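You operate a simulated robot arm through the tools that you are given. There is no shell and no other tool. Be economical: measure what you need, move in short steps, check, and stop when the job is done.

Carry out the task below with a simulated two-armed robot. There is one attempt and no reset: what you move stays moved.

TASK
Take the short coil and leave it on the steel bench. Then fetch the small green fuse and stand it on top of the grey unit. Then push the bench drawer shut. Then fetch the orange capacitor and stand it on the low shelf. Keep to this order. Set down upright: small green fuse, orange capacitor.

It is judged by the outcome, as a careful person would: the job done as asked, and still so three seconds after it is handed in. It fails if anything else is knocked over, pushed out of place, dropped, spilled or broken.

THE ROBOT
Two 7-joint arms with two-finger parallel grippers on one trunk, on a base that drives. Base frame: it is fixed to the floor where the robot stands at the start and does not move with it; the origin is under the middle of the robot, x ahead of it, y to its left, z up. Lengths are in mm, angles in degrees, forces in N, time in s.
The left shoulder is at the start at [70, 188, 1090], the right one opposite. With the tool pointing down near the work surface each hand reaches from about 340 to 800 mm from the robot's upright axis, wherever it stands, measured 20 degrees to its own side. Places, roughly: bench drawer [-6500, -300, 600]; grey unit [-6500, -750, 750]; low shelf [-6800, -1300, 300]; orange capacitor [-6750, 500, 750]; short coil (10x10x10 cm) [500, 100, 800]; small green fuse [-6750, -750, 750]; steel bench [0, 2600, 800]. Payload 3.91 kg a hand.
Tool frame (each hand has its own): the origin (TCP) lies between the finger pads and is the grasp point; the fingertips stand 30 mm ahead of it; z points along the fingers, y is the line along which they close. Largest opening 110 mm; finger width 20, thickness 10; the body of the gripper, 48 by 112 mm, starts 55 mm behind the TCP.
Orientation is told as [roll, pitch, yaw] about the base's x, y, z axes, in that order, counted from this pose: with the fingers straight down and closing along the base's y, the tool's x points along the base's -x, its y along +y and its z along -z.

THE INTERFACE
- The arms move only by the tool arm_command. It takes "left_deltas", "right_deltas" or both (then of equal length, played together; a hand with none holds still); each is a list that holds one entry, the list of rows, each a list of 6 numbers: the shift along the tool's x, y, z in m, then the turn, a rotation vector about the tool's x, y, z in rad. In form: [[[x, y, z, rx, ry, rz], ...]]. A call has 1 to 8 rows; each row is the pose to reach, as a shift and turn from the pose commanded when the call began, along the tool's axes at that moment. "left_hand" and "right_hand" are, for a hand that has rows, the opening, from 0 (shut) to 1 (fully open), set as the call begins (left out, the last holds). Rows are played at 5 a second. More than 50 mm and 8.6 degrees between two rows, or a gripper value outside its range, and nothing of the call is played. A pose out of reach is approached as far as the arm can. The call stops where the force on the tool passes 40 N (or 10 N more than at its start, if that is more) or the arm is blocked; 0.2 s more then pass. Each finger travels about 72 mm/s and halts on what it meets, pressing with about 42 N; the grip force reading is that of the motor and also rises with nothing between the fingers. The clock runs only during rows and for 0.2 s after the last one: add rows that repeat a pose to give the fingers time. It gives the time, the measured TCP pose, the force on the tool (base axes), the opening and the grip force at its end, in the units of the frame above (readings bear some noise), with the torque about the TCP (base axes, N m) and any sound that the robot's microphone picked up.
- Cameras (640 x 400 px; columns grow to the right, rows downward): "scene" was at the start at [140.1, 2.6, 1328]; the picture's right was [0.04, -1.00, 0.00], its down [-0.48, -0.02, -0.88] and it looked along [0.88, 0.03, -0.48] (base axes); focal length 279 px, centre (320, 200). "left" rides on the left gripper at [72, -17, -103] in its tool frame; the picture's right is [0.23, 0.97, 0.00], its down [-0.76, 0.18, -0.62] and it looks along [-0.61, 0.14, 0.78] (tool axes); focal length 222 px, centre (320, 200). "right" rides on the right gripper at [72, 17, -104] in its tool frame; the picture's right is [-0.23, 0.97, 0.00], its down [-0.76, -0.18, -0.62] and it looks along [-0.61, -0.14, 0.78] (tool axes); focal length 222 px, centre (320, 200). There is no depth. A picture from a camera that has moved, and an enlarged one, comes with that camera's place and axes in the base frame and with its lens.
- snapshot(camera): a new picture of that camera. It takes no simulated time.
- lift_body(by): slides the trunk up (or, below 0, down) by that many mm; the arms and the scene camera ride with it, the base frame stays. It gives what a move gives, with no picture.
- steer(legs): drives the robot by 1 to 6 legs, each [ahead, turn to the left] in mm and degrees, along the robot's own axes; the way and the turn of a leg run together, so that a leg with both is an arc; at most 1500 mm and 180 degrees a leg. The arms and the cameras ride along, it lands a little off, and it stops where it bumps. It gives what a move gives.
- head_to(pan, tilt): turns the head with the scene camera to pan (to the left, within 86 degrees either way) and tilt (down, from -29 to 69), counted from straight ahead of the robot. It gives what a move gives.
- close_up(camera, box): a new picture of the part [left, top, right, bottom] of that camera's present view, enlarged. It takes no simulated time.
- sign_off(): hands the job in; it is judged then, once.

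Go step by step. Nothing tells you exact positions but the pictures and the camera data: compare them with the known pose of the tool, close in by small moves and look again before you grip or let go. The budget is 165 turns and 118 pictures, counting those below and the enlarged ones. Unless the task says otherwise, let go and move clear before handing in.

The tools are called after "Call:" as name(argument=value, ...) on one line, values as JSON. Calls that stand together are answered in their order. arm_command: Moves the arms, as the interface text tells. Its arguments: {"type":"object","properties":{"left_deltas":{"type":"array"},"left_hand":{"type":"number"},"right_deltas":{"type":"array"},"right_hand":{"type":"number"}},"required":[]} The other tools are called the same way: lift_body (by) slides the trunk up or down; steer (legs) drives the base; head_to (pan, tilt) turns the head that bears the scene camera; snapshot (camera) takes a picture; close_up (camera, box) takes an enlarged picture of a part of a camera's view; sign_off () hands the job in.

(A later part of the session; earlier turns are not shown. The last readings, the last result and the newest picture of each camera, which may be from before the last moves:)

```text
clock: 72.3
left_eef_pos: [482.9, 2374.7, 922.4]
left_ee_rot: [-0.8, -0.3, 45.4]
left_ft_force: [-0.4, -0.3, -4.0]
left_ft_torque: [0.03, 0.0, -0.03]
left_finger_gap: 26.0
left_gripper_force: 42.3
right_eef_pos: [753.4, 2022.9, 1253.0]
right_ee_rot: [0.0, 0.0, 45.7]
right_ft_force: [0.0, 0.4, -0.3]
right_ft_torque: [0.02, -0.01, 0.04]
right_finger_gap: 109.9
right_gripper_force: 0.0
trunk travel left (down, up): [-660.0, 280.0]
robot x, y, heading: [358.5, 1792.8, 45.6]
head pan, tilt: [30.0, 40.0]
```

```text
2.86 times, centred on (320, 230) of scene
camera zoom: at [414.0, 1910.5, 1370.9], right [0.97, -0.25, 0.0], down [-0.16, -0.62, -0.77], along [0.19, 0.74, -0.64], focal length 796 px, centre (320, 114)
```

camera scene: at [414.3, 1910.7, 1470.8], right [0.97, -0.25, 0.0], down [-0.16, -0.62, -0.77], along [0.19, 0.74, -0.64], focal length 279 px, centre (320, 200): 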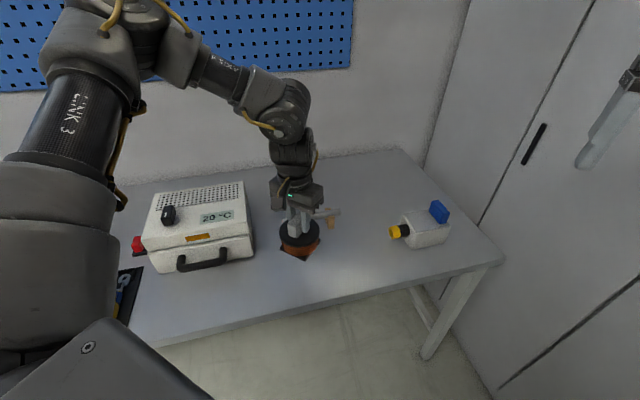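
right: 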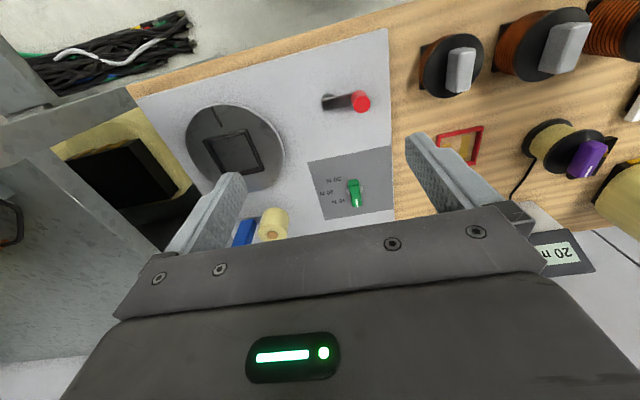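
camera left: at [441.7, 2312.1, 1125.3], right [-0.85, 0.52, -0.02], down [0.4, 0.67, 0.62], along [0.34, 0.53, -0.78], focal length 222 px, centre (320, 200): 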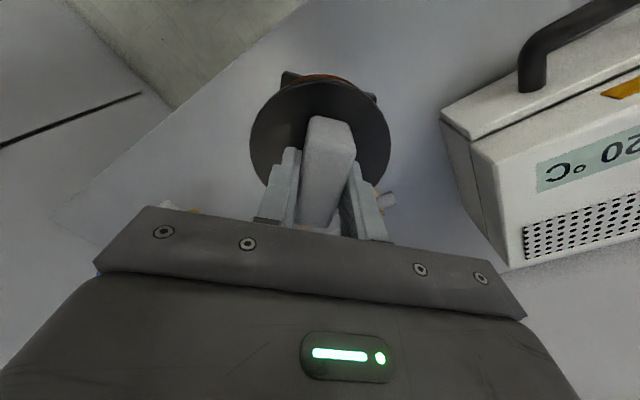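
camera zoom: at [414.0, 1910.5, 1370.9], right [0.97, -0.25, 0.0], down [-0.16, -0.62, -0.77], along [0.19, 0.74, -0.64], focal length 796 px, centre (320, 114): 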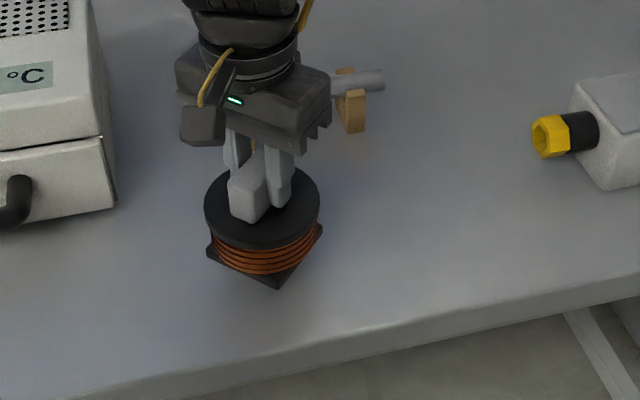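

Call:
arm_command(left_deltas=[[[0, 0, 0.006, 0, 0, 0], [0, 0, 0.012, 0, 0, 0], [0, 0, 0.016, 0, 0, 0], [0, 0, 0.019, 0, 0, 0], [0, 0, 0.022, 0, 0, 0], [0, 0, 0.025, 0, 0, 0], [0, 0, 0.027, 0, 0, 0]]])

```text
clock: 73.9
left_eef_pos: [483.6, 2374.1, 895.2]
left_ee_rot: [-0.9, -0.2, 45.4]
left_ft_force: [0.3, 0.4, -4.0]
left_ft_torque: [-0.02, 0.0, 0.02]
left_finger_gap: 25.8
left_gripper_force: 42.0
right_eef_pos: [753.5, 2022.9, 1253.1]
right_ee_rot: [0.2, 0.0, 45.6]
right_ft_force: [-0.4, -0.1, 0.1]
right_ft_torque: [0.0, 0.05, -0.01]
right_finger_gap: 110.1
right_gripper_force: 0.2
trunk travel left (down, up): [-660.0, 280.0]
robot x, y, heading: [360.7, 1792.5, 45.6]
head pan, tilt: [30.0, 40.0]
```

Call:
arm_command(left_deltas=[[[0, 0, 0.002, 0, 0, 0], [0, 0, 0.004, 0, 0, 0], [0, 0, 0.006, 0, 0, 0], [0, 0, 0.008, 0, 0, 0], [0, 0, 0.01, 0, 0, 0], [0, 0, 0.012, 0, 0, 0], [0, 0, 0.014, 0, 0, 0], [0, 0, 0.016, 0, 0, 0]]])

Call:
close_up(camera="scene", box=[220, 160, 420, 300])

```text
clock: 75.3
left_eef_pos: [483.3, 2372.6, 888.9]
left_ee_rot: [-0.7, -0.5, 45.5]
left_ft_force: [-3.9, -3.5, 21.0]
left_ft_torque: [-0.06, 1.26, 0.19]
left_finger_gap: 25.8
left_gripper_force: 42.2
right_eef_pos: [752.5, 2019.6, 1254.4]
right_ee_rot: [0.0, -0.4, 45.6]
right_ft_force: [-0.8, 0.6, -0.6]
right_ft_torque: [-0.01, -0.04, -0.03]
right_finger_gap: 110.0
right_gripper_force: 0.2
trunk travel left (down, up): [-660.0, 280.0]
robot x, y, heading: [359.4, 1792.2, 45.8]
head pan, tilt: [30.0, 40.0]
stopped in row 7 (left hand): the force on the tool passed its limit at 47 N (the readings are from after the stop); the commanded pose is now the measured one
```

```text
2.86 times, centred on (320, 230) of scene
camera zoom: at [412.7, 1907.1, 1371.0], right [0.97, -0.25, 0.0], down [-0.16, -0.62, -0.77], along [0.19, 0.74, -0.64], focal length 796 px, centre (320, 114)
```

zoom: 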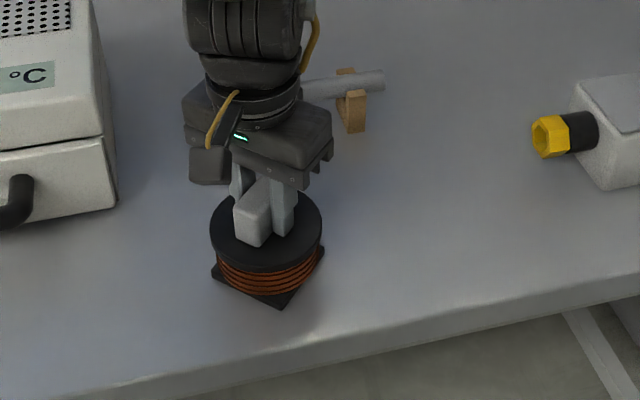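

The coil is on the bench. I release and rise.

Call:
arm_command(left_deltas=[[[0, 0, -0.0015, 0, 0, 0], [0, 0, -0.0015, 0, 0, 0]]])

Call:
arm_command(left_deltas=[[[0, 0, 0, 0, 0, 0], [0, 0, 0, 0, 0, 0], [0, 0, 0, 0, 0, 0], [0, 0, 0, 0, 0, 0], [0, 0, -0.02, 0, 0, 0], [0, 0, -0.05, 0, 0, 0], [0, 0, -0.09, 0, 0, 0]]], left_hand=1)

Call:
close_up(camera="scene", box=[220, 160, 420, 300])

```text
clock: 75.9
left_eef_pos: [484.7, 2372.8, 888.6]
left_ee_rot: [-0.7, -0.5, 45.4]
left_ft_force: [-3.2, -4.5, 12.3]
left_ft_torque: [0.44, 0.44, 0.21]
left_finger_gap: 25.6
left_gripper_force: 42.1
right_eef_pos: [752.7, 2019.2, 1254.5]
right_ee_rot: [0.1, -0.2, 45.7]
right_ft_force: [-1.0, 0.7, 0.5]
right_ft_torque: [0.01, -0.01, -0.01]
right_finger_gap: 110.1
right_gripper_force: 0.1
trunk travel left (down, up): [-660.0, 280.0]
robot x, y, heading: [360.0, 1791.0, 45.7]
head pan, tilt: [30.0, 40.0]
```

```text
clock: 77.5
left_eef_pos: [481.1, 2371.9, 980.5]
left_ee_rot: [-0.7, -0.4, 45.4]
left_ft_force: [-0.3, -0.5, 0.0]
left_ft_torque: [-0.01, 0.0, -0.01]
left_finger_gap: 109.9
left_gripper_force: 0.1
right_eef_pos: [754.0, 2022.3, 1253.8]
right_ee_rot: [0.0, -0.2, 45.6]
right_ft_force: [-0.9, -0.2, -0.5]
right_ft_torque: [-0.02, 0.03, 0.03]
right_finger_gap: 110.0
right_gripper_force: 0.0
trunk travel left (down, up): [-660.0, 280.0]
robot x, y, heading: [357.2, 1796.3, 45.8]
head pan, tilt: [30.0, 40.0]
```

```text
2.86 times, centred on (320, 230) of scene
camera zoom: at [413.5, 1909.2, 1370.9], right [0.97, -0.25, 0.0], down [-0.16, -0.62, -0.77], along [0.19, 0.74, -0.64], focal length 796 px, centre (320, 114)
```

zoom: 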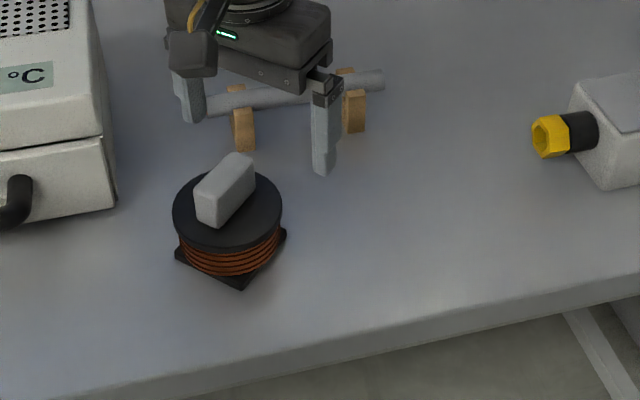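

The coil stands on the bench, clear of its neighbours. I back off, turn toward the far work area and look.

Call:
steer(legs=[[-1150, 0], [0, 148]])

Call:
head_to(pan=0, tilt=15)

Call:
snapshot(camera="scene")

```text
clock: 89.5
left_eef_pos: [-895.1, 541.1, 979.6]
left_ee_rot: [-0.7, -0.4, -169.5]
left_ft_force: [0.3, 0.5, -0.1]
left_ft_torque: [0.0, 0.02, 0.03]
left_finger_gap: 109.8
left_gripper_force: 0.1
right_eef_pos: [-917.7, 984.2, 1253.9]
right_ee_rot: [0.2, -0.1, -169.3]
right_ft_force: [-0.1, 0.0, -0.1]
right_ft_torque: [-0.01, 0.0, -0.03]
right_finger_gap: 109.8
right_gripper_force: 0.2
trunk travel left (down, up): [-660.0, 280.0]
robot x, y, heading: [-461.5, 944.2, -169.2]
head pan, tilt: [30.0, 40.0]
```

```text
clock: 90.4
left_eef_pos: [-895.6, 540.3, 980.6]
left_ee_rot: [-0.7, -0.4, -169.5]
left_ft_force: [0.2, 0.0, 0.1]
left_ft_torque: [-0.03, -0.05, 0.01]
left_finger_gap: 110.1
left_gripper_force: 0.0
right_eef_pos: [-916.5, 983.5, 1252.4]
right_ee_rot: [0.2, -0.2, -169.3]
right_ft_force: [0.1, 0.5, 0.2]
right_ft_torque: [0.02, -0.01, 0.0]
right_finger_gap: 110.1
right_gripper_force: 0.1
trunk travel left (down, up): [-660.0, 280.0]
robot x, y, heading: [-460.3, 947.1, -169.3]
head pan, tilt: [0.0, 15.0]
```

```text
83 pictures are left
camera scene: at [-603.8, 917.7, 1410.4], right [-0.19, 0.98, 0.0], down [0.26, 0.05, -0.97], along [-0.95, -0.18, -0.26], focal length 279 px, centre (320, 200)
```

scene: 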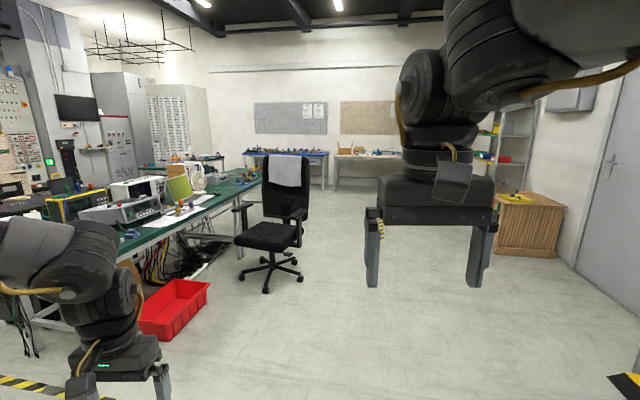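

I see the far benches behind a chair and green table on the left. I drive along y≈930, past the chair, then look again.

Call:
steer(legs=[[0, -10.2], [1200, 0], [1200, 0], [1000, 0]])

Call:
head_to(pan=15, tilt=15)

Call:
snapshot(camera="scene")

```text
clock: 107.5
left_eef_pos: [-4289.4, 429.4, 979.1]
left_ee_rot: [-0.7, -0.4, -175.5]
left_ft_force: [1.0, -0.4, 0.3]
left_ft_torque: [0.02, -0.01, -0.01]
left_finger_gap: 109.9
left_gripper_force: 0.0
right_eef_pos: [-4265.0, 872.2, 1253.2]
right_ee_rot: [0.1, -0.1, -175.3]
right_ft_force: [0.3, 0.0, -0.3]
right_ft_torque: [0.02, 0.0, -0.02]
right_finger_gap: 109.9
right_gripper_force: 0.1
trunk travel left (down, up): [-660.0, 280.0]
robot x, y, heading: [-3816.3, 787.7, -175.3]
head pan, tilt: [0.0, 15.0]
```

```text
clock: 108.3
left_eef_pos: [-4290.3, 430.0, 981.1]
left_ee_rot: [-0.8, -0.4, -175.5]
left_ft_force: [0.6, 0.8, -0.8]
left_ft_torque: [-0.01, 0.02, 0.01]
left_finger_gap: 109.9
left_gripper_force: 0.2
right_eef_pos: [-4263.7, 871.6, 1253.1]
right_ee_rot: [0.2, -0.1, -175.3]
right_ft_force: [-0.8, -0.4, 0.8]
right_ft_torque: [-0.03, 0.04, -0.01]
right_finger_gap: 110.1
right_gripper_force: 0.0
trunk travel left (down, up): [-660.0, 280.0]
robot x, y, heading: [-3812.6, 785.5, -175.2]
head pan, tilt: [15.0, 15.0]
```

```text
82 pictures are left
camera scene: at [-3954.6, 750.5, 1410.4], right [-0.34, 0.94, 0.0], down [0.24, 0.09, -0.97], along [-0.91, -0.33, -0.26], focal length 279 px, centre (320, 200)
```

scene: 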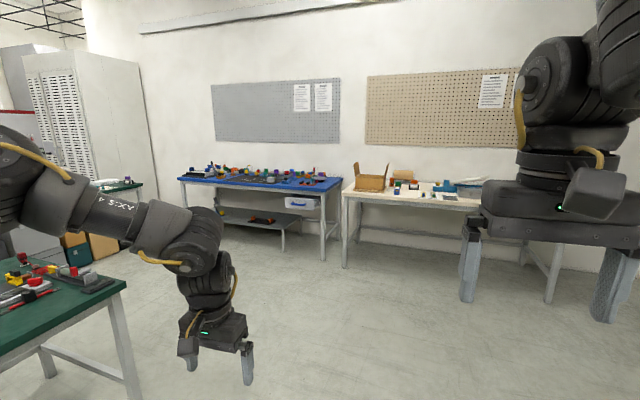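

The blue table ahead-left has the open drawer and a low shelf under it; the light table at right should hold the capacitor. I drive closer, clear of the green table's corner.

Call:
steer(legs=[[0, 14], [1000, 0], [900, 0], [0, -16]])

Call:
head_to(pan=30, tilt=25)

Call:
snapshot(camera="scene")

```text
clock: 119.7
left_eef_pos: [-6128.8, -192.8, 979.8]
left_ee_rot: [-0.8, -0.4, -177.0]
left_ft_force: [-0.2, 0.1, 0.4]
left_ft_torque: [0.02, -0.01, 0.0]
left_finger_gap: 110.2
left_gripper_force: 0.1
right_eef_pos: [-6092.4, 249.3, 1253.4]
right_ee_rot: [-0.1, -0.2, -176.7]
right_ft_force: [-0.6, -1.4, -0.9]
right_ft_torque: [0.01, 0.0, -0.02]
right_finger_gap: 110.3
right_gripper_force: 0.0
trunk travel left (down, up): [-660.0, 280.0]
robot x, y, heading: [-5646.4, 152.0, -176.8]
head pan, tilt: [15.0, 15.0]
```

```text
clock: 120.5
left_eef_pos: [-6128.8, -191.0, 980.1]
left_ee_rot: [-0.7, -0.4, -176.9]
left_ft_force: [-1.1, -0.8, -0.4]
left_ft_torque: [-0.01, 0.0, 0.02]
left_finger_gap: 110.0
left_gripper_force: 0.0
right_eef_pos: [-6091.9, 250.8, 1252.9]
right_ee_rot: [0.1, 0.0, -176.8]
right_ft_force: [-0.4, -0.9, 0.3]
right_ft_torque: [-0.02, -0.01, 0.01]
right_finger_gap: 109.9
right_gripper_force: 0.1
trunk travel left (down, up): [-660.0, 280.0]
robot x, y, heading: [-5643.8, 154.0, -176.8]
head pan, tilt: [30.0, 25.0]
```

```text
81 pictures are left
camera scene: at [-5773.9, 99.1, 1394.2], right [-0.55, 0.84, 0.0], down [0.35, 0.23, -0.91], along [-0.76, -0.5, -0.42], focal length 279 px, centre (320, 200)
```

scene: 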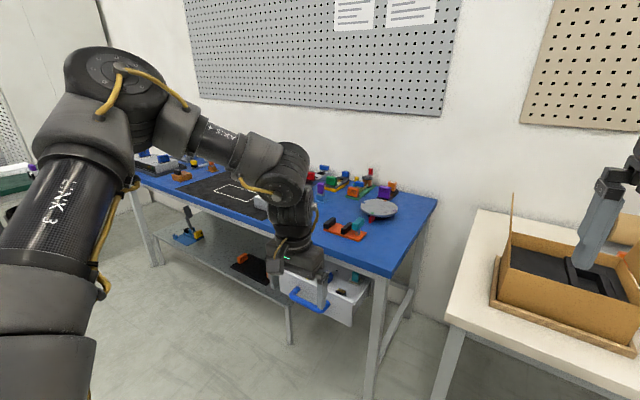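

The drawer with blue handle is in front at about y −300. I move over to y≈−650 facing the bench and look for the fuse and grey unit.

Call:
steer(legs=[[0, 86.8], [800, 0], [0, -90]])

Call:
head_to(pan=0, tilt=30)

Call:
snapshot(camera="scene")

```text
clock: 132.3
left_eef_pos: [-6168.5, -957.4, 980.1]
left_ee_rot: [-0.8, -0.4, 178.7]
left_ft_force: [0.1, -0.6, 0.4]
left_ft_torque: [0.01, -0.01, 0.01]
left_finger_gap: 110.1
left_gripper_force: 0.0
right_eef_pos: [-6097.3, -519.4, 1254.2]
right_ee_rot: [0.1, -0.1, 178.7]
right_ft_force: [-0.4, 1.0, 0.7]
right_ft_torque: [0.03, 0.01, 0.03]
right_finger_gap: 110.1
right_gripper_force: 0.0
trunk travel left (down, up): [-660.0, 280.0]
robot x, y, heading: [-5661.1, -649.5, 178.8]
head pan, tilt: [30.0, 25.0]
```

```text
clock: 133.2
left_eef_pos: [-6166.8, -957.3, 980.1]
left_ee_rot: [-0.8, -0.4, 178.6]
left_ft_force: [0.5, -0.8, 0.2]
left_ft_torque: [0.02, -0.04, -0.02]
left_finger_gap: 110.1
left_gripper_force: 0.1
right_eef_pos: [-6097.8, -519.0, 1253.8]
right_ee_rot: [0.1, -0.1, 178.7]
right_ft_force: [1.1, 0.1, 0.1]
right_ft_torque: [0.01, -0.02, -0.01]
right_finger_gap: 109.9
right_gripper_force: 0.1
trunk travel left (down, up): [-660.0, 280.0]
robot x, y, heading: [-5659.5, -648.9, 178.9]
head pan, tilt: [0.0, 30.0]
```

```text
80 pictures are left
camera scene: at [-5801.4, -648.7, 1386.2], right [0.02, 1.0, 0.0], down [0.5, -0.01, -0.87], along [-0.87, 0.02, -0.5], focal length 279 px, centre (320, 200)
```

scene: 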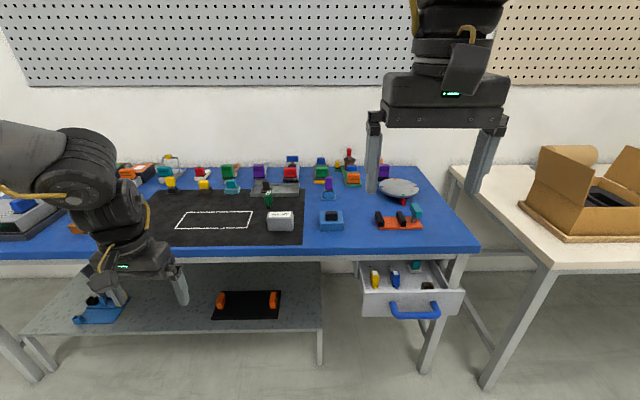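

Call:
close_up(camera="scene", box=[120, 140, 300, 252])

Call:
close_up(camera="scene", box=[260, 140, 440, 252])

Call:
close_up(camera="scene", box=[50, 240, 340, 400])

```text
3.56 times, centred on (210, 196) of scene
camera zoom: at [-5801.4, -648.7, 1386.2], right [0.02, 1.0, 0.0], down [0.5, -0.01, -0.87], along [-0.87, 0.02, -0.5], focal length 991 px, centre (711, 214)
```

zoom: 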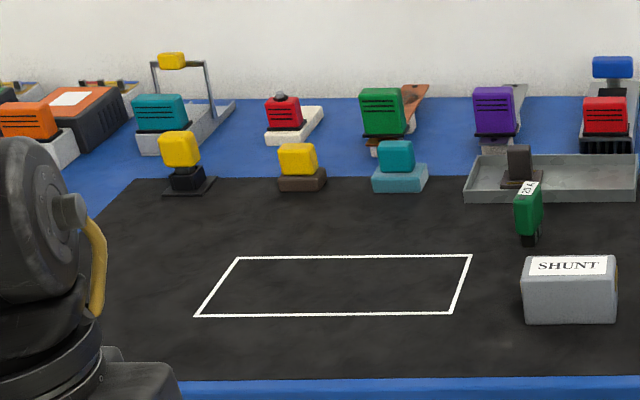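

```text
3.56 times, centred on (350, 196) of scene
camera zoom: at [-5801.4, -648.7, 1386.2], right [0.02, 1.0, 0.0], down [0.5, -0.01, -0.87], along [-0.87, 0.02, -0.5], focal length 991 px, centre (213, 214)
```

zoom: 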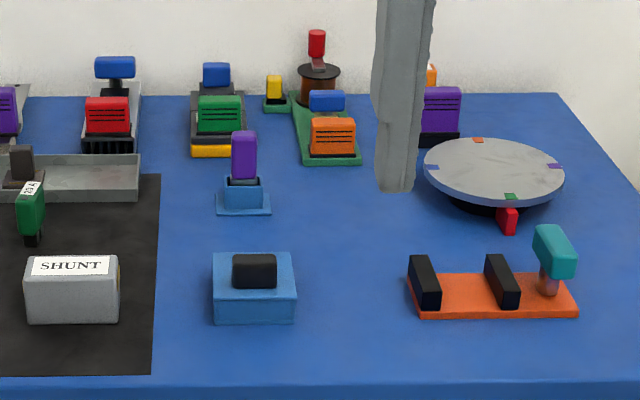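

```text
2.21 times, centred on (195, 320) of scene
camera zoom: at [-5801.4, -648.7, 1386.2], right [0.02, 1.0, 0.0], down [0.5, -0.01, -0.87], along [-0.87, 0.02, -0.5], focal length 615 px, centre (596, -65)
```

zoom: 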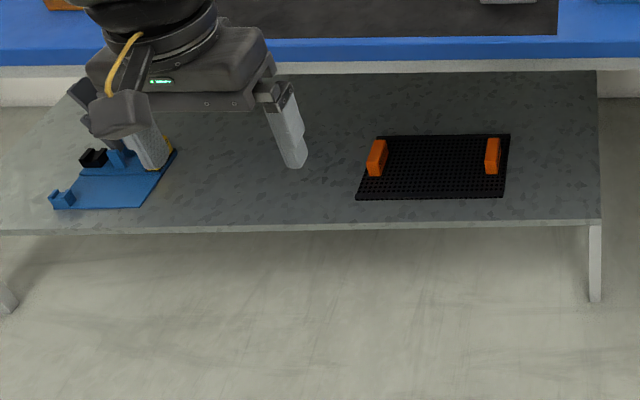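

The grey "SHUNT" box is the grey unit, and the small green labelled fuse stands just behind it. I drive close, angled so the fuse lies in the left arm's zone, stopping short to check clearance.

Call:
steer(legs=[[0, 6], [440, 0], [0, -19]])

Call:
head_to(pan=0, tilt=60)

Call:
snapshot(camera="scene")

Call:
snapshot(camera="left")

```text
clock: 137.4
left_eef_pos: [-6657.7, -867.2, 979.3]
left_ee_rot: [-0.8, -0.4, 165.4]
left_ft_force: [0.4, 0.6, -0.1]
left_ft_torque: [0.01, 0.0, 0.03]
left_finger_gap: 110.1
left_gripper_force: 0.1
right_eef_pos: [-6488.3, -457.3, 1253.9]
right_ee_rot: [0.0, -0.1, 165.5]
right_ft_force: [0.1, 1.3, -0.3]
right_ft_torque: [-0.01, -0.02, 0.02]
right_finger_gap: 110.0
right_gripper_force: 0.1
trunk travel left (down, up): [-660.0, 280.0]
robot x, y, heading: [-6091.2, -682.6, 165.4]
head pan, tilt: [0.0, 30.0]
```

```text
clock: 138.4
left_eef_pos: [-6658.1, -866.3, 980.1]
left_ee_rot: [-0.8, -0.4, 165.3]
left_ft_force: [0.3, 0.3, 0.4]
left_ft_torque: [0.0, 0.01, 0.0]
left_finger_gap: 110.0
left_gripper_force: 0.0
right_eef_pos: [-6489.3, -456.3, 1253.2]
right_ee_rot: [-0.1, -0.1, 165.5]
right_ft_force: [0.0, -0.3, 0.2]
right_ft_torque: [-0.02, 0.03, -0.01]
right_finger_gap: 109.8
right_gripper_force: 0.1
trunk travel left (down, up): [-660.0, 280.0]
robot x, y, heading: [-6092.3, -680.3, 165.8]
head pan, tilt: [0.0, 60.0]
```

```text
76 pictures are left
camera scene: at [-6206.9, -656.9, 1344.2], right [0.25, 0.97, 0.0], down [0.84, -0.22, -0.5], along [-0.48, 0.13, -0.87], focal length 279 px, centre (320, 200)
```

scene: 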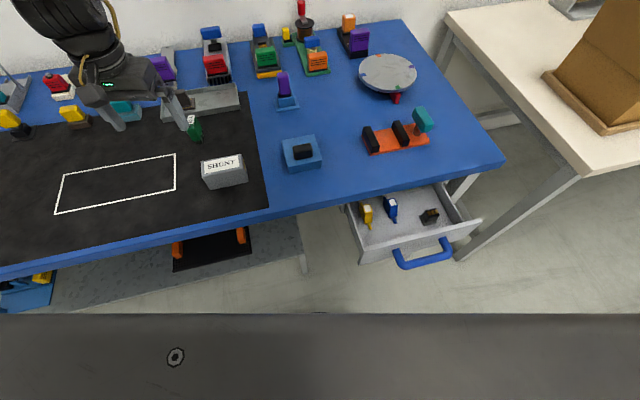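

```text
75 pictures are left
camera left: at [-6583.4, -870.3, 1082.6], right [-0.03, -1.0, -0.01], down [-0.78, 0.01, 0.63], along [-0.63, 0.03, -0.78], focal length 222 px, centre (320, 200)
```

left: 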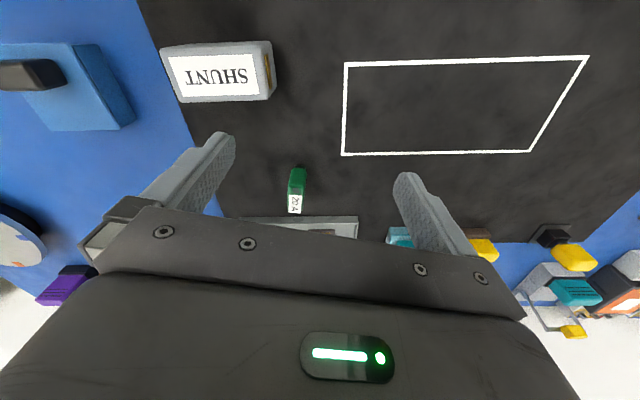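

Call:
close_up(camera="left", box=[240, 120, 400, 220])

Call:
close_up(camera="scene", box=[160, 80, 280, 200])

```text
4.00 times, centred on (320, 170) of left
camera zoom: at [-6583.4, -870.3, 1082.6], right [-0.03, -1.0, -0.01], down [-0.78, 0.01, 0.63], along [-0.63, 0.03, -0.78], focal length 888 px, centre (320, 320)
```

zoom: 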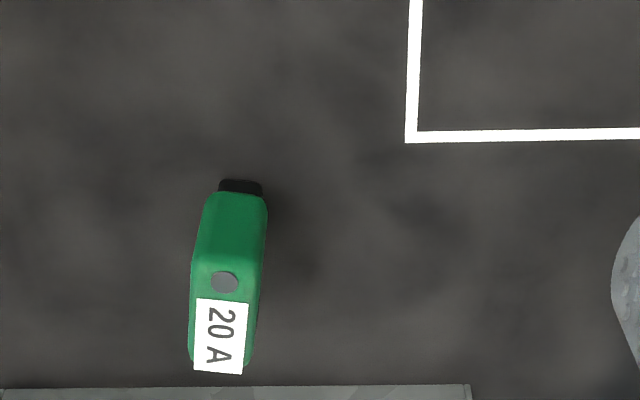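

```text
3.33 times, centred on (220, 140) of scene
camera zoom: at [-6206.9, -656.9, 1344.2], right [0.25, 0.97, 0.0], down [0.84, -0.22, -0.5], along [-0.48, 0.13, -0.87], focal length 929 px, centre (653, 400)
```

zoom: 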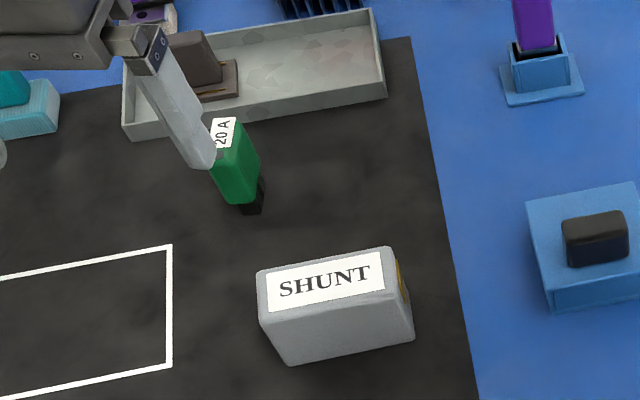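

The fuse ("20 A") stands at about (−6765, −830), top near z 855. Driving 105 mm forward puts the hand right over it, clear of the drawer.

Call:
steer(legs=[[105, 0]])

Call:
snapshot(camera="left")

```text
clock: 139.6
left_eef_pos: [-6759.7, -839.1, 979.7]
left_ee_rot: [-0.8, -0.5, 165.2]
left_ft_force: [0.5, 1.2, -0.1]
left_ft_torque: [-0.01, 0.02, -0.02]
left_finger_gap: 109.9
left_gripper_force: 0.1
right_eef_pos: [-6590.5, -428.8, 1254.6]
right_ee_rot: [0.2, -0.2, 165.3]
right_ft_force: [-0.4, -0.5, 0.0]
right_ft_torque: [-0.02, -0.03, 0.0]
right_finger_gap: 109.8
right_gripper_force: 0.1
trunk travel left (down, up): [-660.0, 280.0]
robot x, y, heading: [-6195.3, -655.8, 165.2]
head pan, tilt: [0.0, 60.0]
```

```text
72 pictures are left
camera left: at [-6686.2, -842.2, 1082.9], right [-0.03, -1.0, -0.01], down [-0.78, 0.01, 0.63], along [-0.63, 0.03, -0.78], focal length 222 px, centre (320, 200)
```

left: 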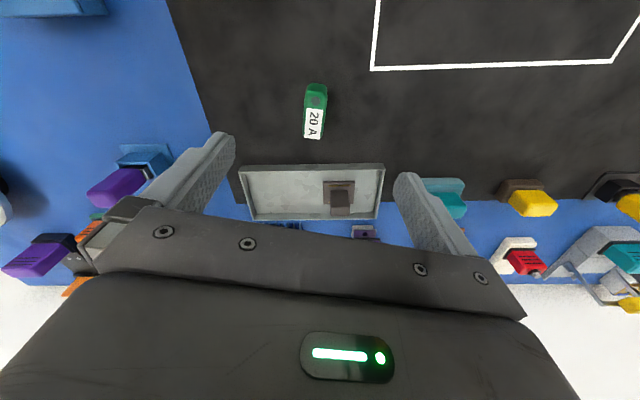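

Fuse at (−6757, −831), top z ≈ 867. I align the hand and come down to just above it.

Call:
arm_command(left_deltas=[[[0.001, -0.008, 0, 0, 0, -0.07], [0.001, -0.0085, 0.02, 0, 0, -0.14], [0.001, -0.0085, 0.05, 0, 0, -0.14], [0.001, -0.0085, 0.075, 0, 0, -0.14], [0.001, -0.0085, 0.075, 0, 0, -0.14]]], left_hand=0.7)

Call:
snapshot(camera="left")

```text
clock: 140.8
left_eef_pos: [-6756.2, -829.2, 904.4]
left_ee_rot: [-0.8, -0.3, 173.2]
left_ft_force: [0.0, 0.2, 0.8]
left_ft_torque: [-0.02, 0.02, 0.01]
left_finger_gap: 76.9
left_gripper_force: 0.0
right_eef_pos: [-6590.2, -429.4, 1254.1]
right_ee_rot: [0.2, -0.1, 165.3]
right_ft_force: [0.7, 0.2, 0.1]
right_ft_torque: [0.03, 0.0, 0.01]
right_finger_gap: 109.9
right_gripper_force: 0.0
trunk travel left (down, up): [-660.0, 280.0]
robot x, y, heading: [-6196.8, -658.8, 165.4]
head pan, tilt: [0.0, 60.0]
```

```text
71 pictures are left
camera left: at [-6683.4, -822.8, 1005.9], right [0.11, -0.99, -0.02], down [-0.77, -0.1, 0.62], along [-0.62, -0.06, -0.78], focal length 222 px, centre (320, 200)
```

left: 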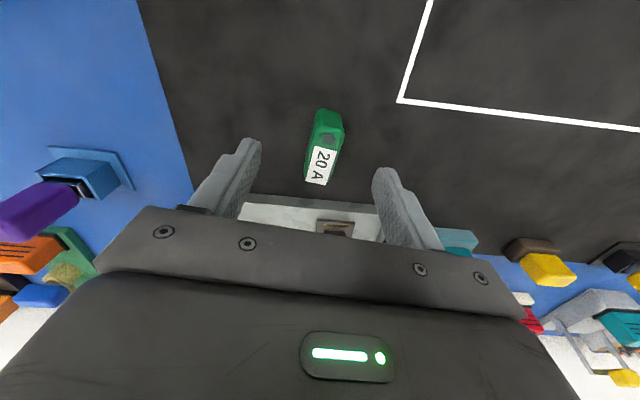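

Well centred. I go down to grasp height and close.

Call:
arm_command(left_deltas=[[[0, 0.0015, 0.02, 0, 0, 0], [0, 0.0015, 0.04, 0, 0, 0], [0, 0.0015, 0.059, 0, 0, 0], [0, 0.0015, 0.059, 0, 0, 0]]])

Call:
snapshot(camera="left")

```text
clock: 141.8
left_eef_pos: [-6759.3, -829.7, 844.9]
left_ee_rot: [-0.8, -0.4, 173.3]
left_ft_force: [0.0, 0.9, 0.7]
left_ft_torque: [-0.02, 0.02, -0.02]
left_finger_gap: 77.0
left_gripper_force: 0.1
right_eef_pos: [-6590.9, -430.1, 1252.8]
right_ee_rot: [0.1, -0.2, 165.2]
right_ft_force: [0.5, -1.0, -0.6]
right_ft_torque: [0.04, 0.0, 0.0]
right_finger_gap: 110.2
right_gripper_force: 0.1
trunk travel left (down, up): [-660.0, 280.0]
robot x, y, heading: [-6193.9, -660.0, 165.4]
head pan, tilt: [0.0, 60.0]
```

```text
70 pictures are left
camera left: at [-6685.4, -822.9, 948.0], right [0.11, -0.99, -0.02], down [-0.77, -0.1, 0.63], along [-0.62, -0.06, -0.78], focal length 222 px, centre (320, 200)
```

left: 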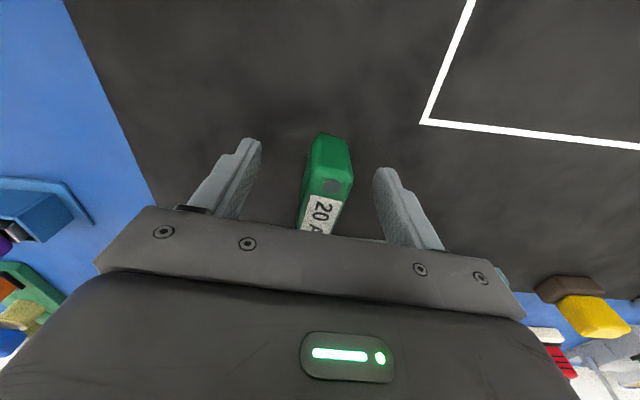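

Call:
arm_command(left_deltas=[[[0, 0, 0, 0, 0, 0], [0, 0, 0, 0, 0, 0], [0, 0, 0, 0, 0, 0], [0, 0, 0, 0, 0, 0], [0, 0, 0, 0, 0, 0]]], left_hand=0)

Call:
snapshot(camera="left")

```text
clock: 143.0
left_eef_pos: [-6759.0, -830.5, 845.4]
left_ee_rot: [-0.8, -0.3, 173.2]
left_ft_force: [0.3, 0.1, 0.4]
left_ft_torque: [-0.01, 0.02, -0.01]
left_finger_gap: 20.8
left_gripper_force: 41.8
right_eef_pos: [-6590.7, -428.6, 1253.6]
right_ee_rot: [0.1, -0.1, 165.3]
right_ft_force: [-0.6, -0.5, 0.5]
right_ft_torque: [0.0, 0.02, -0.03]
right_finger_gap: 109.8
right_gripper_force: 0.0
trunk travel left (down, up): [-660.0, 280.0]
robot x, y, heading: [-6196.6, -656.7, 165.6]
head pan, tilt: [0.0, 60.0]
```

```text
69 pictures are left
camera left: at [-6685.5, -823.0, 948.0], right [0.11, -0.99, -0.01], down [-0.77, -0.1, 0.62], along [-0.62, -0.06, -0.78], focal length 222 px, centre (320, 200)
```

left: 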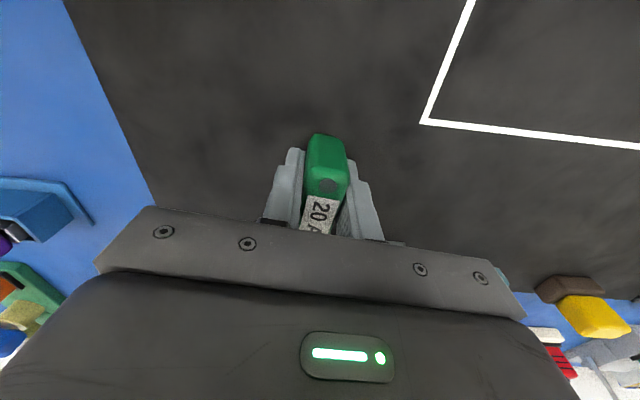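

Fuse gripped (20.8 mm). I lift with the trunk, then back up 167 mm and turn 11° right to bring it above the grey unit's top (about −6622, −770, z 850).

Call:
lift_body(by=150)

Call:
steer(legs=[[-167, 0], [0, -11]])

Call:
snapshot(camera="left")

Call:
snapshot(camera="scene")

```text
clock: 144.7
left_eef_pos: [-6758.5, -830.0, 995.5]
left_ee_rot: [-0.9, -0.2, 173.2]
left_ft_force: [1.0, -0.7, -0.1]
left_ft_torque: [0.01, -0.01, -0.01]
left_finger_gap: 21.0
left_gripper_force: 41.9
right_eef_pos: [-6591.0, -430.0, 1404.1]
right_ee_rot: [0.1, -0.1, 165.3]
right_ft_force: [0.6, 0.2, -0.5]
right_ft_torque: [0.02, -0.02, 0.02]
right_finger_gap: 109.7
right_gripper_force: 0.0
trunk travel left (down, up): [-810.0, 130.0]
robot x, y, heading: [-6195.4, -660.0, 165.8]
head pan, tilt: [0.0, 60.0]
```

```text
clock: 146.9
left_eef_pos: [-6624.4, -758.0, 994.5]
left_ee_rot: [-0.8, -0.4, 162.0]
left_ft_force: [0.5, 0.5, -0.5]
left_ft_torque: [-0.01, -0.01, 0.01]
left_finger_gap: 21.1
left_gripper_force: 41.6
right_eef_pos: [-6382.0, -398.0, 1403.2]
right_ee_rot: [0.0, -0.1, 154.1]
right_ft_force: [-0.1, 0.2, 0.4]
right_ft_torque: [-0.03, 0.0, 0.02]
right_finger_gap: 110.1
right_gripper_force: 0.0
trunk travel left (down, up): [-810.0, 130.0]
robot x, y, heading: [-6037.0, -699.4, 154.1]
head pan, tilt: [0.0, 60.0]
```

```text
68 pictures are left
camera left: at [-6551.3, -766.1, 1097.8], right [-0.09, -1.0, -0.02], down [-0.78, 0.06, 0.62], along [-0.62, 0.07, -0.78], focal length 222 px, centre (320, 200)
```

left: 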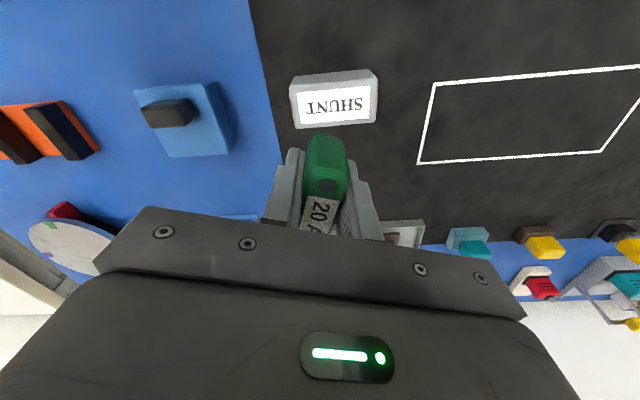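

```text
67 pictures are left
camera scene: at [-6144.7, -650.1, 1494.1], right [0.44, 0.9, 0.0], down [0.78, -0.38, -0.5], along [-0.45, 0.22, -0.87], focal length 279 px, centre (320, 200)
```

scene: 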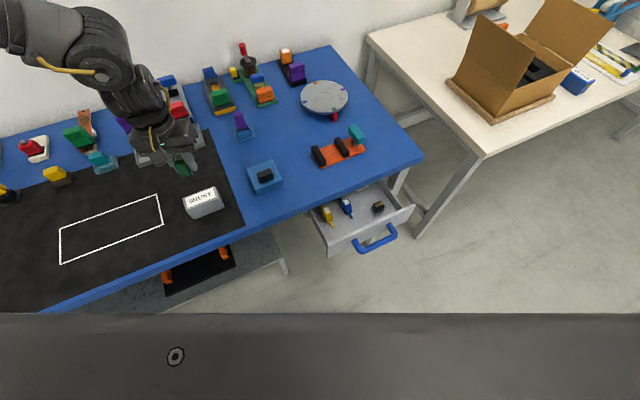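

Label centre recomputed at (−6619, −771). I shift the hand sideways to it, then lower the trunk.

Call:
arm_command(left_deltas=[[[0.004, 0.005, 0, 0, 0, 0], [0.008, 0.01, 0, 0, 0, 0], [0.008, 0.01, 0, 0, 0, 0]]])

Call:
lift_body(by=-85)

Call:
snapshot(camera="left")

Call:
close_up(camera="scene", box=[120, 80, 280, 240])

```text
clock: 147.7
left_eef_pos: [-6619.6, -768.1, 995.2]
left_ee_rot: [-0.9, -0.3, 162.1]
left_ft_force: [-0.2, 0.2, 0.0]
left_ft_torque: [-0.05, 0.01, 0.0]
left_finger_gap: 20.9
left_gripper_force: 42.5
right_eef_pos: [-6381.2, -397.3, 1404.5]
right_ee_rot: [0.0, -0.1, 154.1]
right_ft_force: [-0.2, 0.4, 0.0]
right_ft_torque: [-0.01, 0.0, 0.0]
right_finger_gap: 110.1
right_gripper_force: 0.1
trunk travel left (down, up): [-810.0, 130.0]
robot x, y, heading: [-6038.8, -699.2, 154.3]
head pan, tilt: [0.0, 60.0]
```

```text
clock: 148.9
left_eef_pos: [-6620.8, -769.0, 911.3]
left_ee_rot: [-0.8, -0.3, 162.0]
left_ft_force: [0.4, 0.4, -0.7]
left_ft_torque: [-0.03, -0.01, -0.01]
left_finger_gap: 20.9
left_gripper_force: 42.4
right_eef_pos: [-6381.3, -397.0, 1319.5]
right_ee_rot: [0.1, 0.0, 154.1]
right_ft_force: [-0.3, -0.6, -0.7]
right_ft_torque: [-0.02, 0.0, 0.02]
right_finger_gap: 110.3
right_gripper_force: 0.0
trunk travel left (down, up): [-725.0, 215.0]
robot x, y, heading: [-6035.1, -699.5, 154.1]
head pan, tilt: [0.0, 60.0]
```

```text
66 pictures are left
camera left: at [-6546.6, -777.7, 1013.1], right [-0.09, -1.0, -0.02], down [-0.78, 0.06, 0.62], along [-0.62, 0.07, -0.78], focal length 222 px, centre (320, 200)
```

left: 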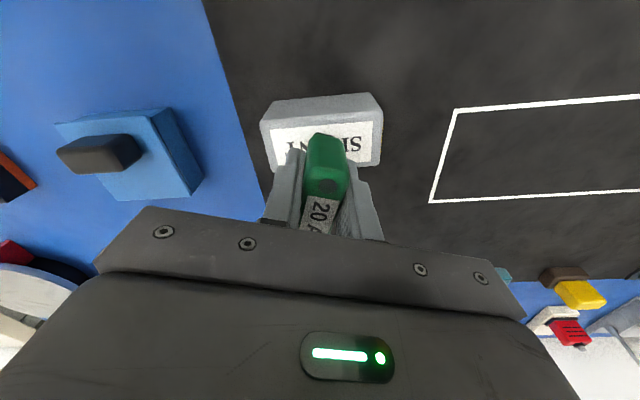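

```text
2.50 times, centred on (200, 160) of scene
camera zoom: at [-6144.2, -648.8, 1409.2], right [0.44, 0.9, 0.0], down [0.78, -0.38, -0.5], along [-0.45, 0.22, -0.87], focal length 697 px, centre (620, 300)
```

zoom: 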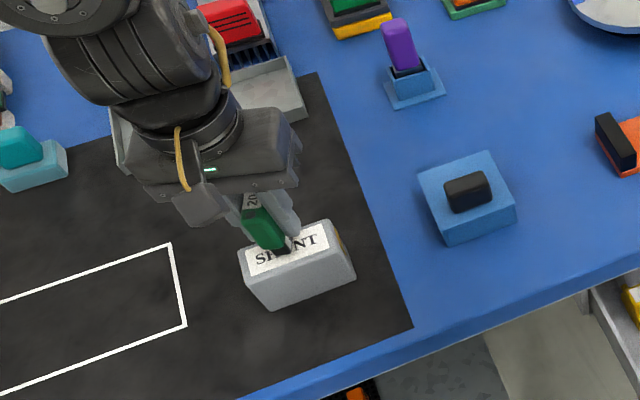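

Call:
arm_command(left_deltas=[[[-0.003, 0, 0.004, 0, 0, 0], [-0.003, 0, 0.007, 0, 0, 0], [-0.003, 0, 0.009, 0, 0, 0], [-0.003, 0, 0.011, 0, 0, 0], [-0.003, 0, 0.012, 0, 0, 0], [-0.003, 0, 0.013, 0, 0, 0], [-0.003, 0, 0.014, 0, 0, 0]]])

Call:
snapshot(camera="left")

```text
clock: 150.5
left_eef_pos: [-6622.2, -769.4, 899.8]
left_ee_rot: [-0.7, -0.7, 162.1]
left_ft_force: [-7.0, -6.7, 38.2]
left_ft_torque: [-0.37, 0.14, 0.01]
left_finger_gap: 21.2
left_gripper_force: 41.9
right_eef_pos: [-6378.9, -398.6, 1319.6]
right_ee_rot: [0.1, -0.3, 154.0]
right_ft_force: [-0.5, -0.6, -0.6]
right_ft_torque: [-0.04, 0.01, 0.01]
right_finger_gap: 110.1
right_gripper_force: 0.1
trunk travel left (down, up): [-725.0, 215.0]
robot x, y, heading: [-6039.5, -696.9, 154.3]
head pan, tilt: [0.0, 60.0]
```

```text
64 pictures are left
camera left: at [-6547.6, -776.9, 1001.9], right [-0.08, -1.0, -0.02], down [-0.78, 0.06, 0.63], along [-0.63, 0.07, -0.78], focal length 222 px, centre (320, 200)
```

left: 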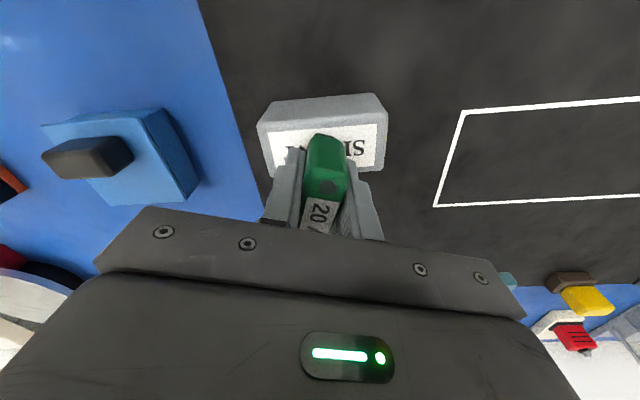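

Contact. I ease up until the force is near zero before opening.

Call:
arm_command(left_deltas=[[[0, 0, -0.002, 0, 0, 0], [0, 0, -0.003, 0, 0, 0]]])

```text
clock: 151.1
left_eef_pos: [-6622.3, -768.0, 900.8]
left_ee_rot: [-0.9, -0.3, 162.0]
left_ft_force: [-7.0, -1.5, 22.3]
left_ft_torque: [-0.06, 0.33, -0.01]
left_finger_gap: 21.2
left_gripper_force: 42.3
right_eef_pos: [-6380.1, -396.7, 1319.0]
right_ee_rot: [0.0, -0.1, 154.1]
right_ft_force: [-0.2, -0.6, 0.7]
right_ft_torque: [-0.05, 0.01, 0.0]
right_finger_gap: 110.0
right_gripper_force: 0.0
trunk travel left (down, up): [-725.0, 215.0]
robot x, y, heading: [-6038.2, -695.9, 154.1]
head pan, tilt: [0.0, 60.0]
```

Call:
arm_command(left_deltas=[[[0.0005, 0, -0.0015, 0, 0, 0], [0.001, 0, -0.0025, 0, 0, 0]]])

```text
clock: 151.7
left_eef_pos: [-6618.8, -769.9, 899.9]
left_ee_rot: [-0.8, -0.1, 162.0]
left_ft_force: [0.8, -0.2, -0.8]
left_ft_torque: [0.02, -0.03, -0.06]
left_finger_gap: 20.8
left_gripper_force: 41.4
right_eef_pos: [-6380.9, -398.5, 1318.0]
right_ee_rot: [0.0, -0.1, 154.2]
right_ft_force: [0.5, -0.1, -0.3]
right_ft_torque: [-0.02, -0.05, 0.02]
right_finger_gap: 110.1
right_gripper_force: 0.0
trunk travel left (down, up): [-725.0, 215.0]
robot x, y, heading: [-6036.5, -699.0, 153.8]
head pan, tilt: [0.0, 60.0]
```

Call:
arm_command(left_deltas=[[[0, 0, 0.0005, 0, 0, 0], [0, 0, 0.0005, 0, 0, 0], [0, 0, 0.0005, 0, 0, 0], [0, 0, 0.0005, 0, 0, 0]]], left_hand=0.6)

Call:
snapshot(camera="left")

```text
clock: 152.7
left_eef_pos: [-6622.3, -768.0, 900.6]
left_ee_rot: [-0.9, -0.2, 162.1]
left_ft_force: [-0.1, -0.7, -1.0]
left_ft_torque: [0.0, 0.0, -0.03]
left_finger_gap: 66.0
left_gripper_force: 0.0
right_eef_pos: [-6381.7, -398.1, 1318.4]
right_ee_rot: [0.1, -0.1, 154.1]
right_ft_force: [0.0, -0.4, -0.2]
right_ft_torque: [-0.01, 0.0, -0.02]
right_finger_gap: 109.8
right_gripper_force: 0.1
trunk travel left (down, up): [-725.0, 215.0]
robot x, y, heading: [-6037.6, -700.9, 154.1]
head pan, tilt: [0.0, 60.0]
```

```text
63 pictures are left
camera left: at [-6548.3, -777.7, 1003.4], right [-0.09, -1.0, -0.02], down [-0.78, 0.06, 0.62], along [-0.62, 0.07, -0.78], focal length 222 px, centre (320, 200)
```

left: 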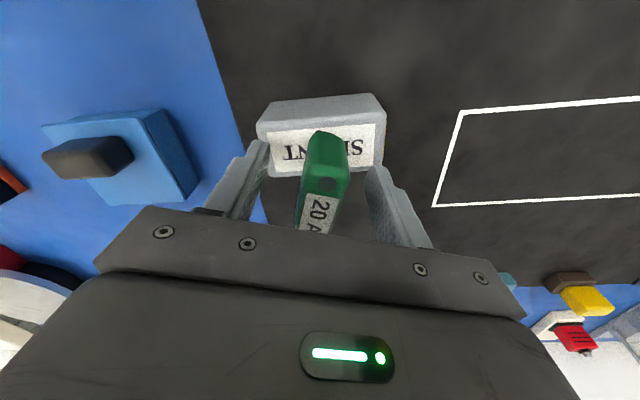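

The fuse stands free. I rise straight up.

Call:
arm_command(left_deltas=[[[0, 0, -0.015, 0, 0, 0], [0, 0, -0.04, 0, 0, 0], [0, 0, -0.07, 0, 0, 0], [0, 0, -0.1, 0, 0, 0], [0, 0, -0.13, 0, 0, 0]]])

Call:
close_up(camera="scene", box=[120, 80, 280, 240])

Call:
snapshot(camera="left")

```text
clock: 153.9
left_eef_pos: [-6620.6, -770.0, 1032.5]
left_ee_rot: [-0.8, -0.3, 162.0]
left_ft_force: [-0.4, -0.6, -0.4]
left_ft_torque: [-0.02, 0.05, 0.02]
left_finger_gap: 65.7
left_gripper_force: 0.1
right_eef_pos: [-6379.6, -398.8, 1319.0]
right_ee_rot: [0.1, -0.2, 154.0]
right_ft_force: [0.4, 0.1, -0.5]
right_ft_torque: [0.0, 0.02, 0.02]
right_finger_gap: 109.9
right_gripper_force: 0.0
trunk travel left (down, up): [-725.0, 215.0]
robot x, y, heading: [-6040.4, -701.0, 153.9]
head pan, tilt: [0.0, 60.0]
```

```text
2.50 times, centred on (200, 160) of scene
camera zoom: at [-6143.2, -649.1, 1409.2], right [0.44, 0.9, 0.0], down [0.78, -0.38, -0.5], along [-0.45, 0.22, -0.87], focal length 697 px, centre (620, 300)
```

zoom: 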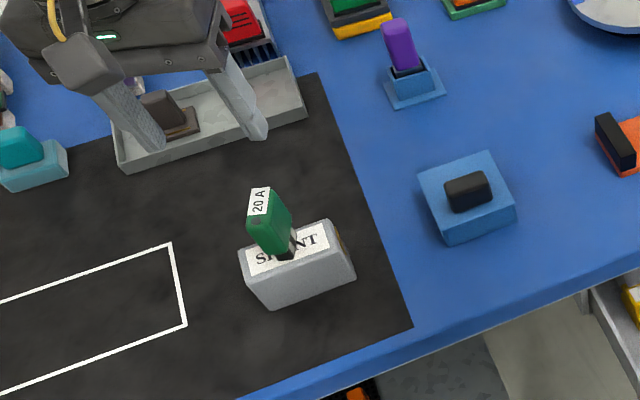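

```text
61 pictures are left
camera left: at [-6546.8, -777.9, 1135.1], right [-0.09, -1.0, -0.01], down [-0.78, 0.06, 0.63], along [-0.62, 0.06, -0.78], focal length 222 px, centre (320, 200)
```

left: 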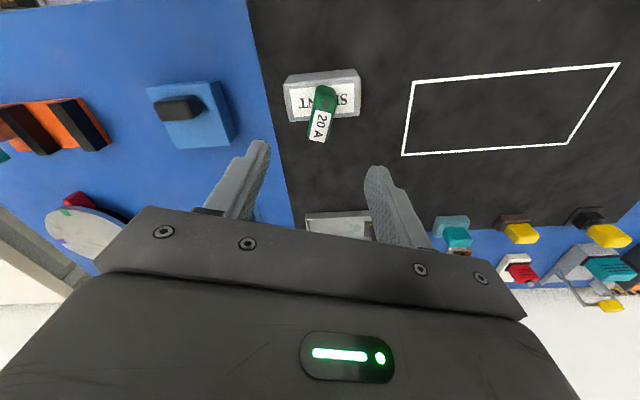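

Fuse is upright on the unit. Next the drawer: its blue handle is at about (−6355, −353, z 672). I back away and go round to stand in front of it, using the left hand with closed fingers to push.

Call:
steer(legs=[[-300, 0], [0, -64], [770, 0], [0, 90]])

Call:
head_to(pan=20, tilt=45)

Call:
snapshot(camera="scene")

```text
clock: 166.4
left_eef_pos: [-6257.9, -377.6, 1031.8]
left_ee_rot: [-0.8, -0.3, -171.2]
left_ft_force: [-0.2, 0.6, -0.4]
left_ft_torque: [-0.01, -0.03, -0.02]
left_finger_gap: 66.0
left_gripper_force: 0.0
right_eef_pos: [-6211.0, 65.1, 1318.5]
right_ee_rot: [0.1, -0.2, -179.0]
right_ft_force: [0.4, -1.1, 0.6]
right_ft_torque: [0.01, 0.04, -0.01]
right_finger_gap: 110.1
right_gripper_force: 0.1
trunk travel left (down, up): [-725.0, 215.0]
robot x, y, heading: [-5770.3, -51.7, -179.0]
head pan, tilt: [0.0, 60.0]
```

```text
clock: 167.3
left_eef_pos: [-6257.7, -377.4, 1030.8]
left_ee_rot: [-0.8, -0.3, -171.2]
left_ft_force: [0.5, -0.4, 0.2]
left_ft_torque: [-0.01, 0.0, -0.02]
left_finger_gap: 65.8
left_gripper_force: 0.0
right_eef_pos: [-6211.3, 63.5, 1320.8]
right_ee_rot: [0.0, -0.3, -179.0]
right_ft_force: [-1.4, 0.6, 0.1]
right_ft_torque: [0.0, -0.01, -0.01]
right_finger_gap: 110.2
right_gripper_force: 0.0
trunk travel left (down, up): [-725.0, 215.0]
robot x, y, heading: [-5768.8, -51.1, -179.0]
head pan, tilt: [20.0, 45.0]
```

```text
60 pictures are left
camera scene: at [-5896.0, -81.1, 1428.6], right [-0.36, 0.93, 0.0], down [0.66, 0.25, -0.71], along [-0.66, -0.25, -0.71], focal length 279 px, centre (320, 200)
```

scene: 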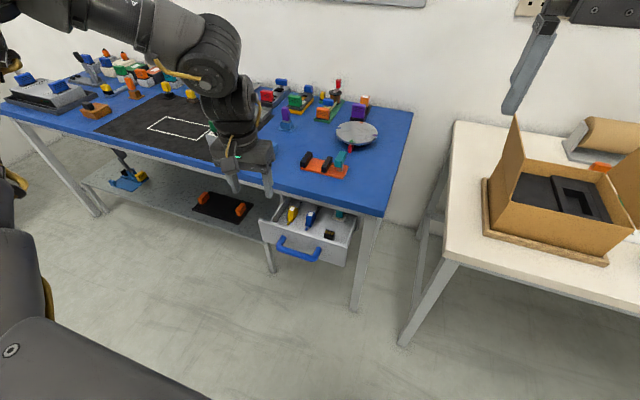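

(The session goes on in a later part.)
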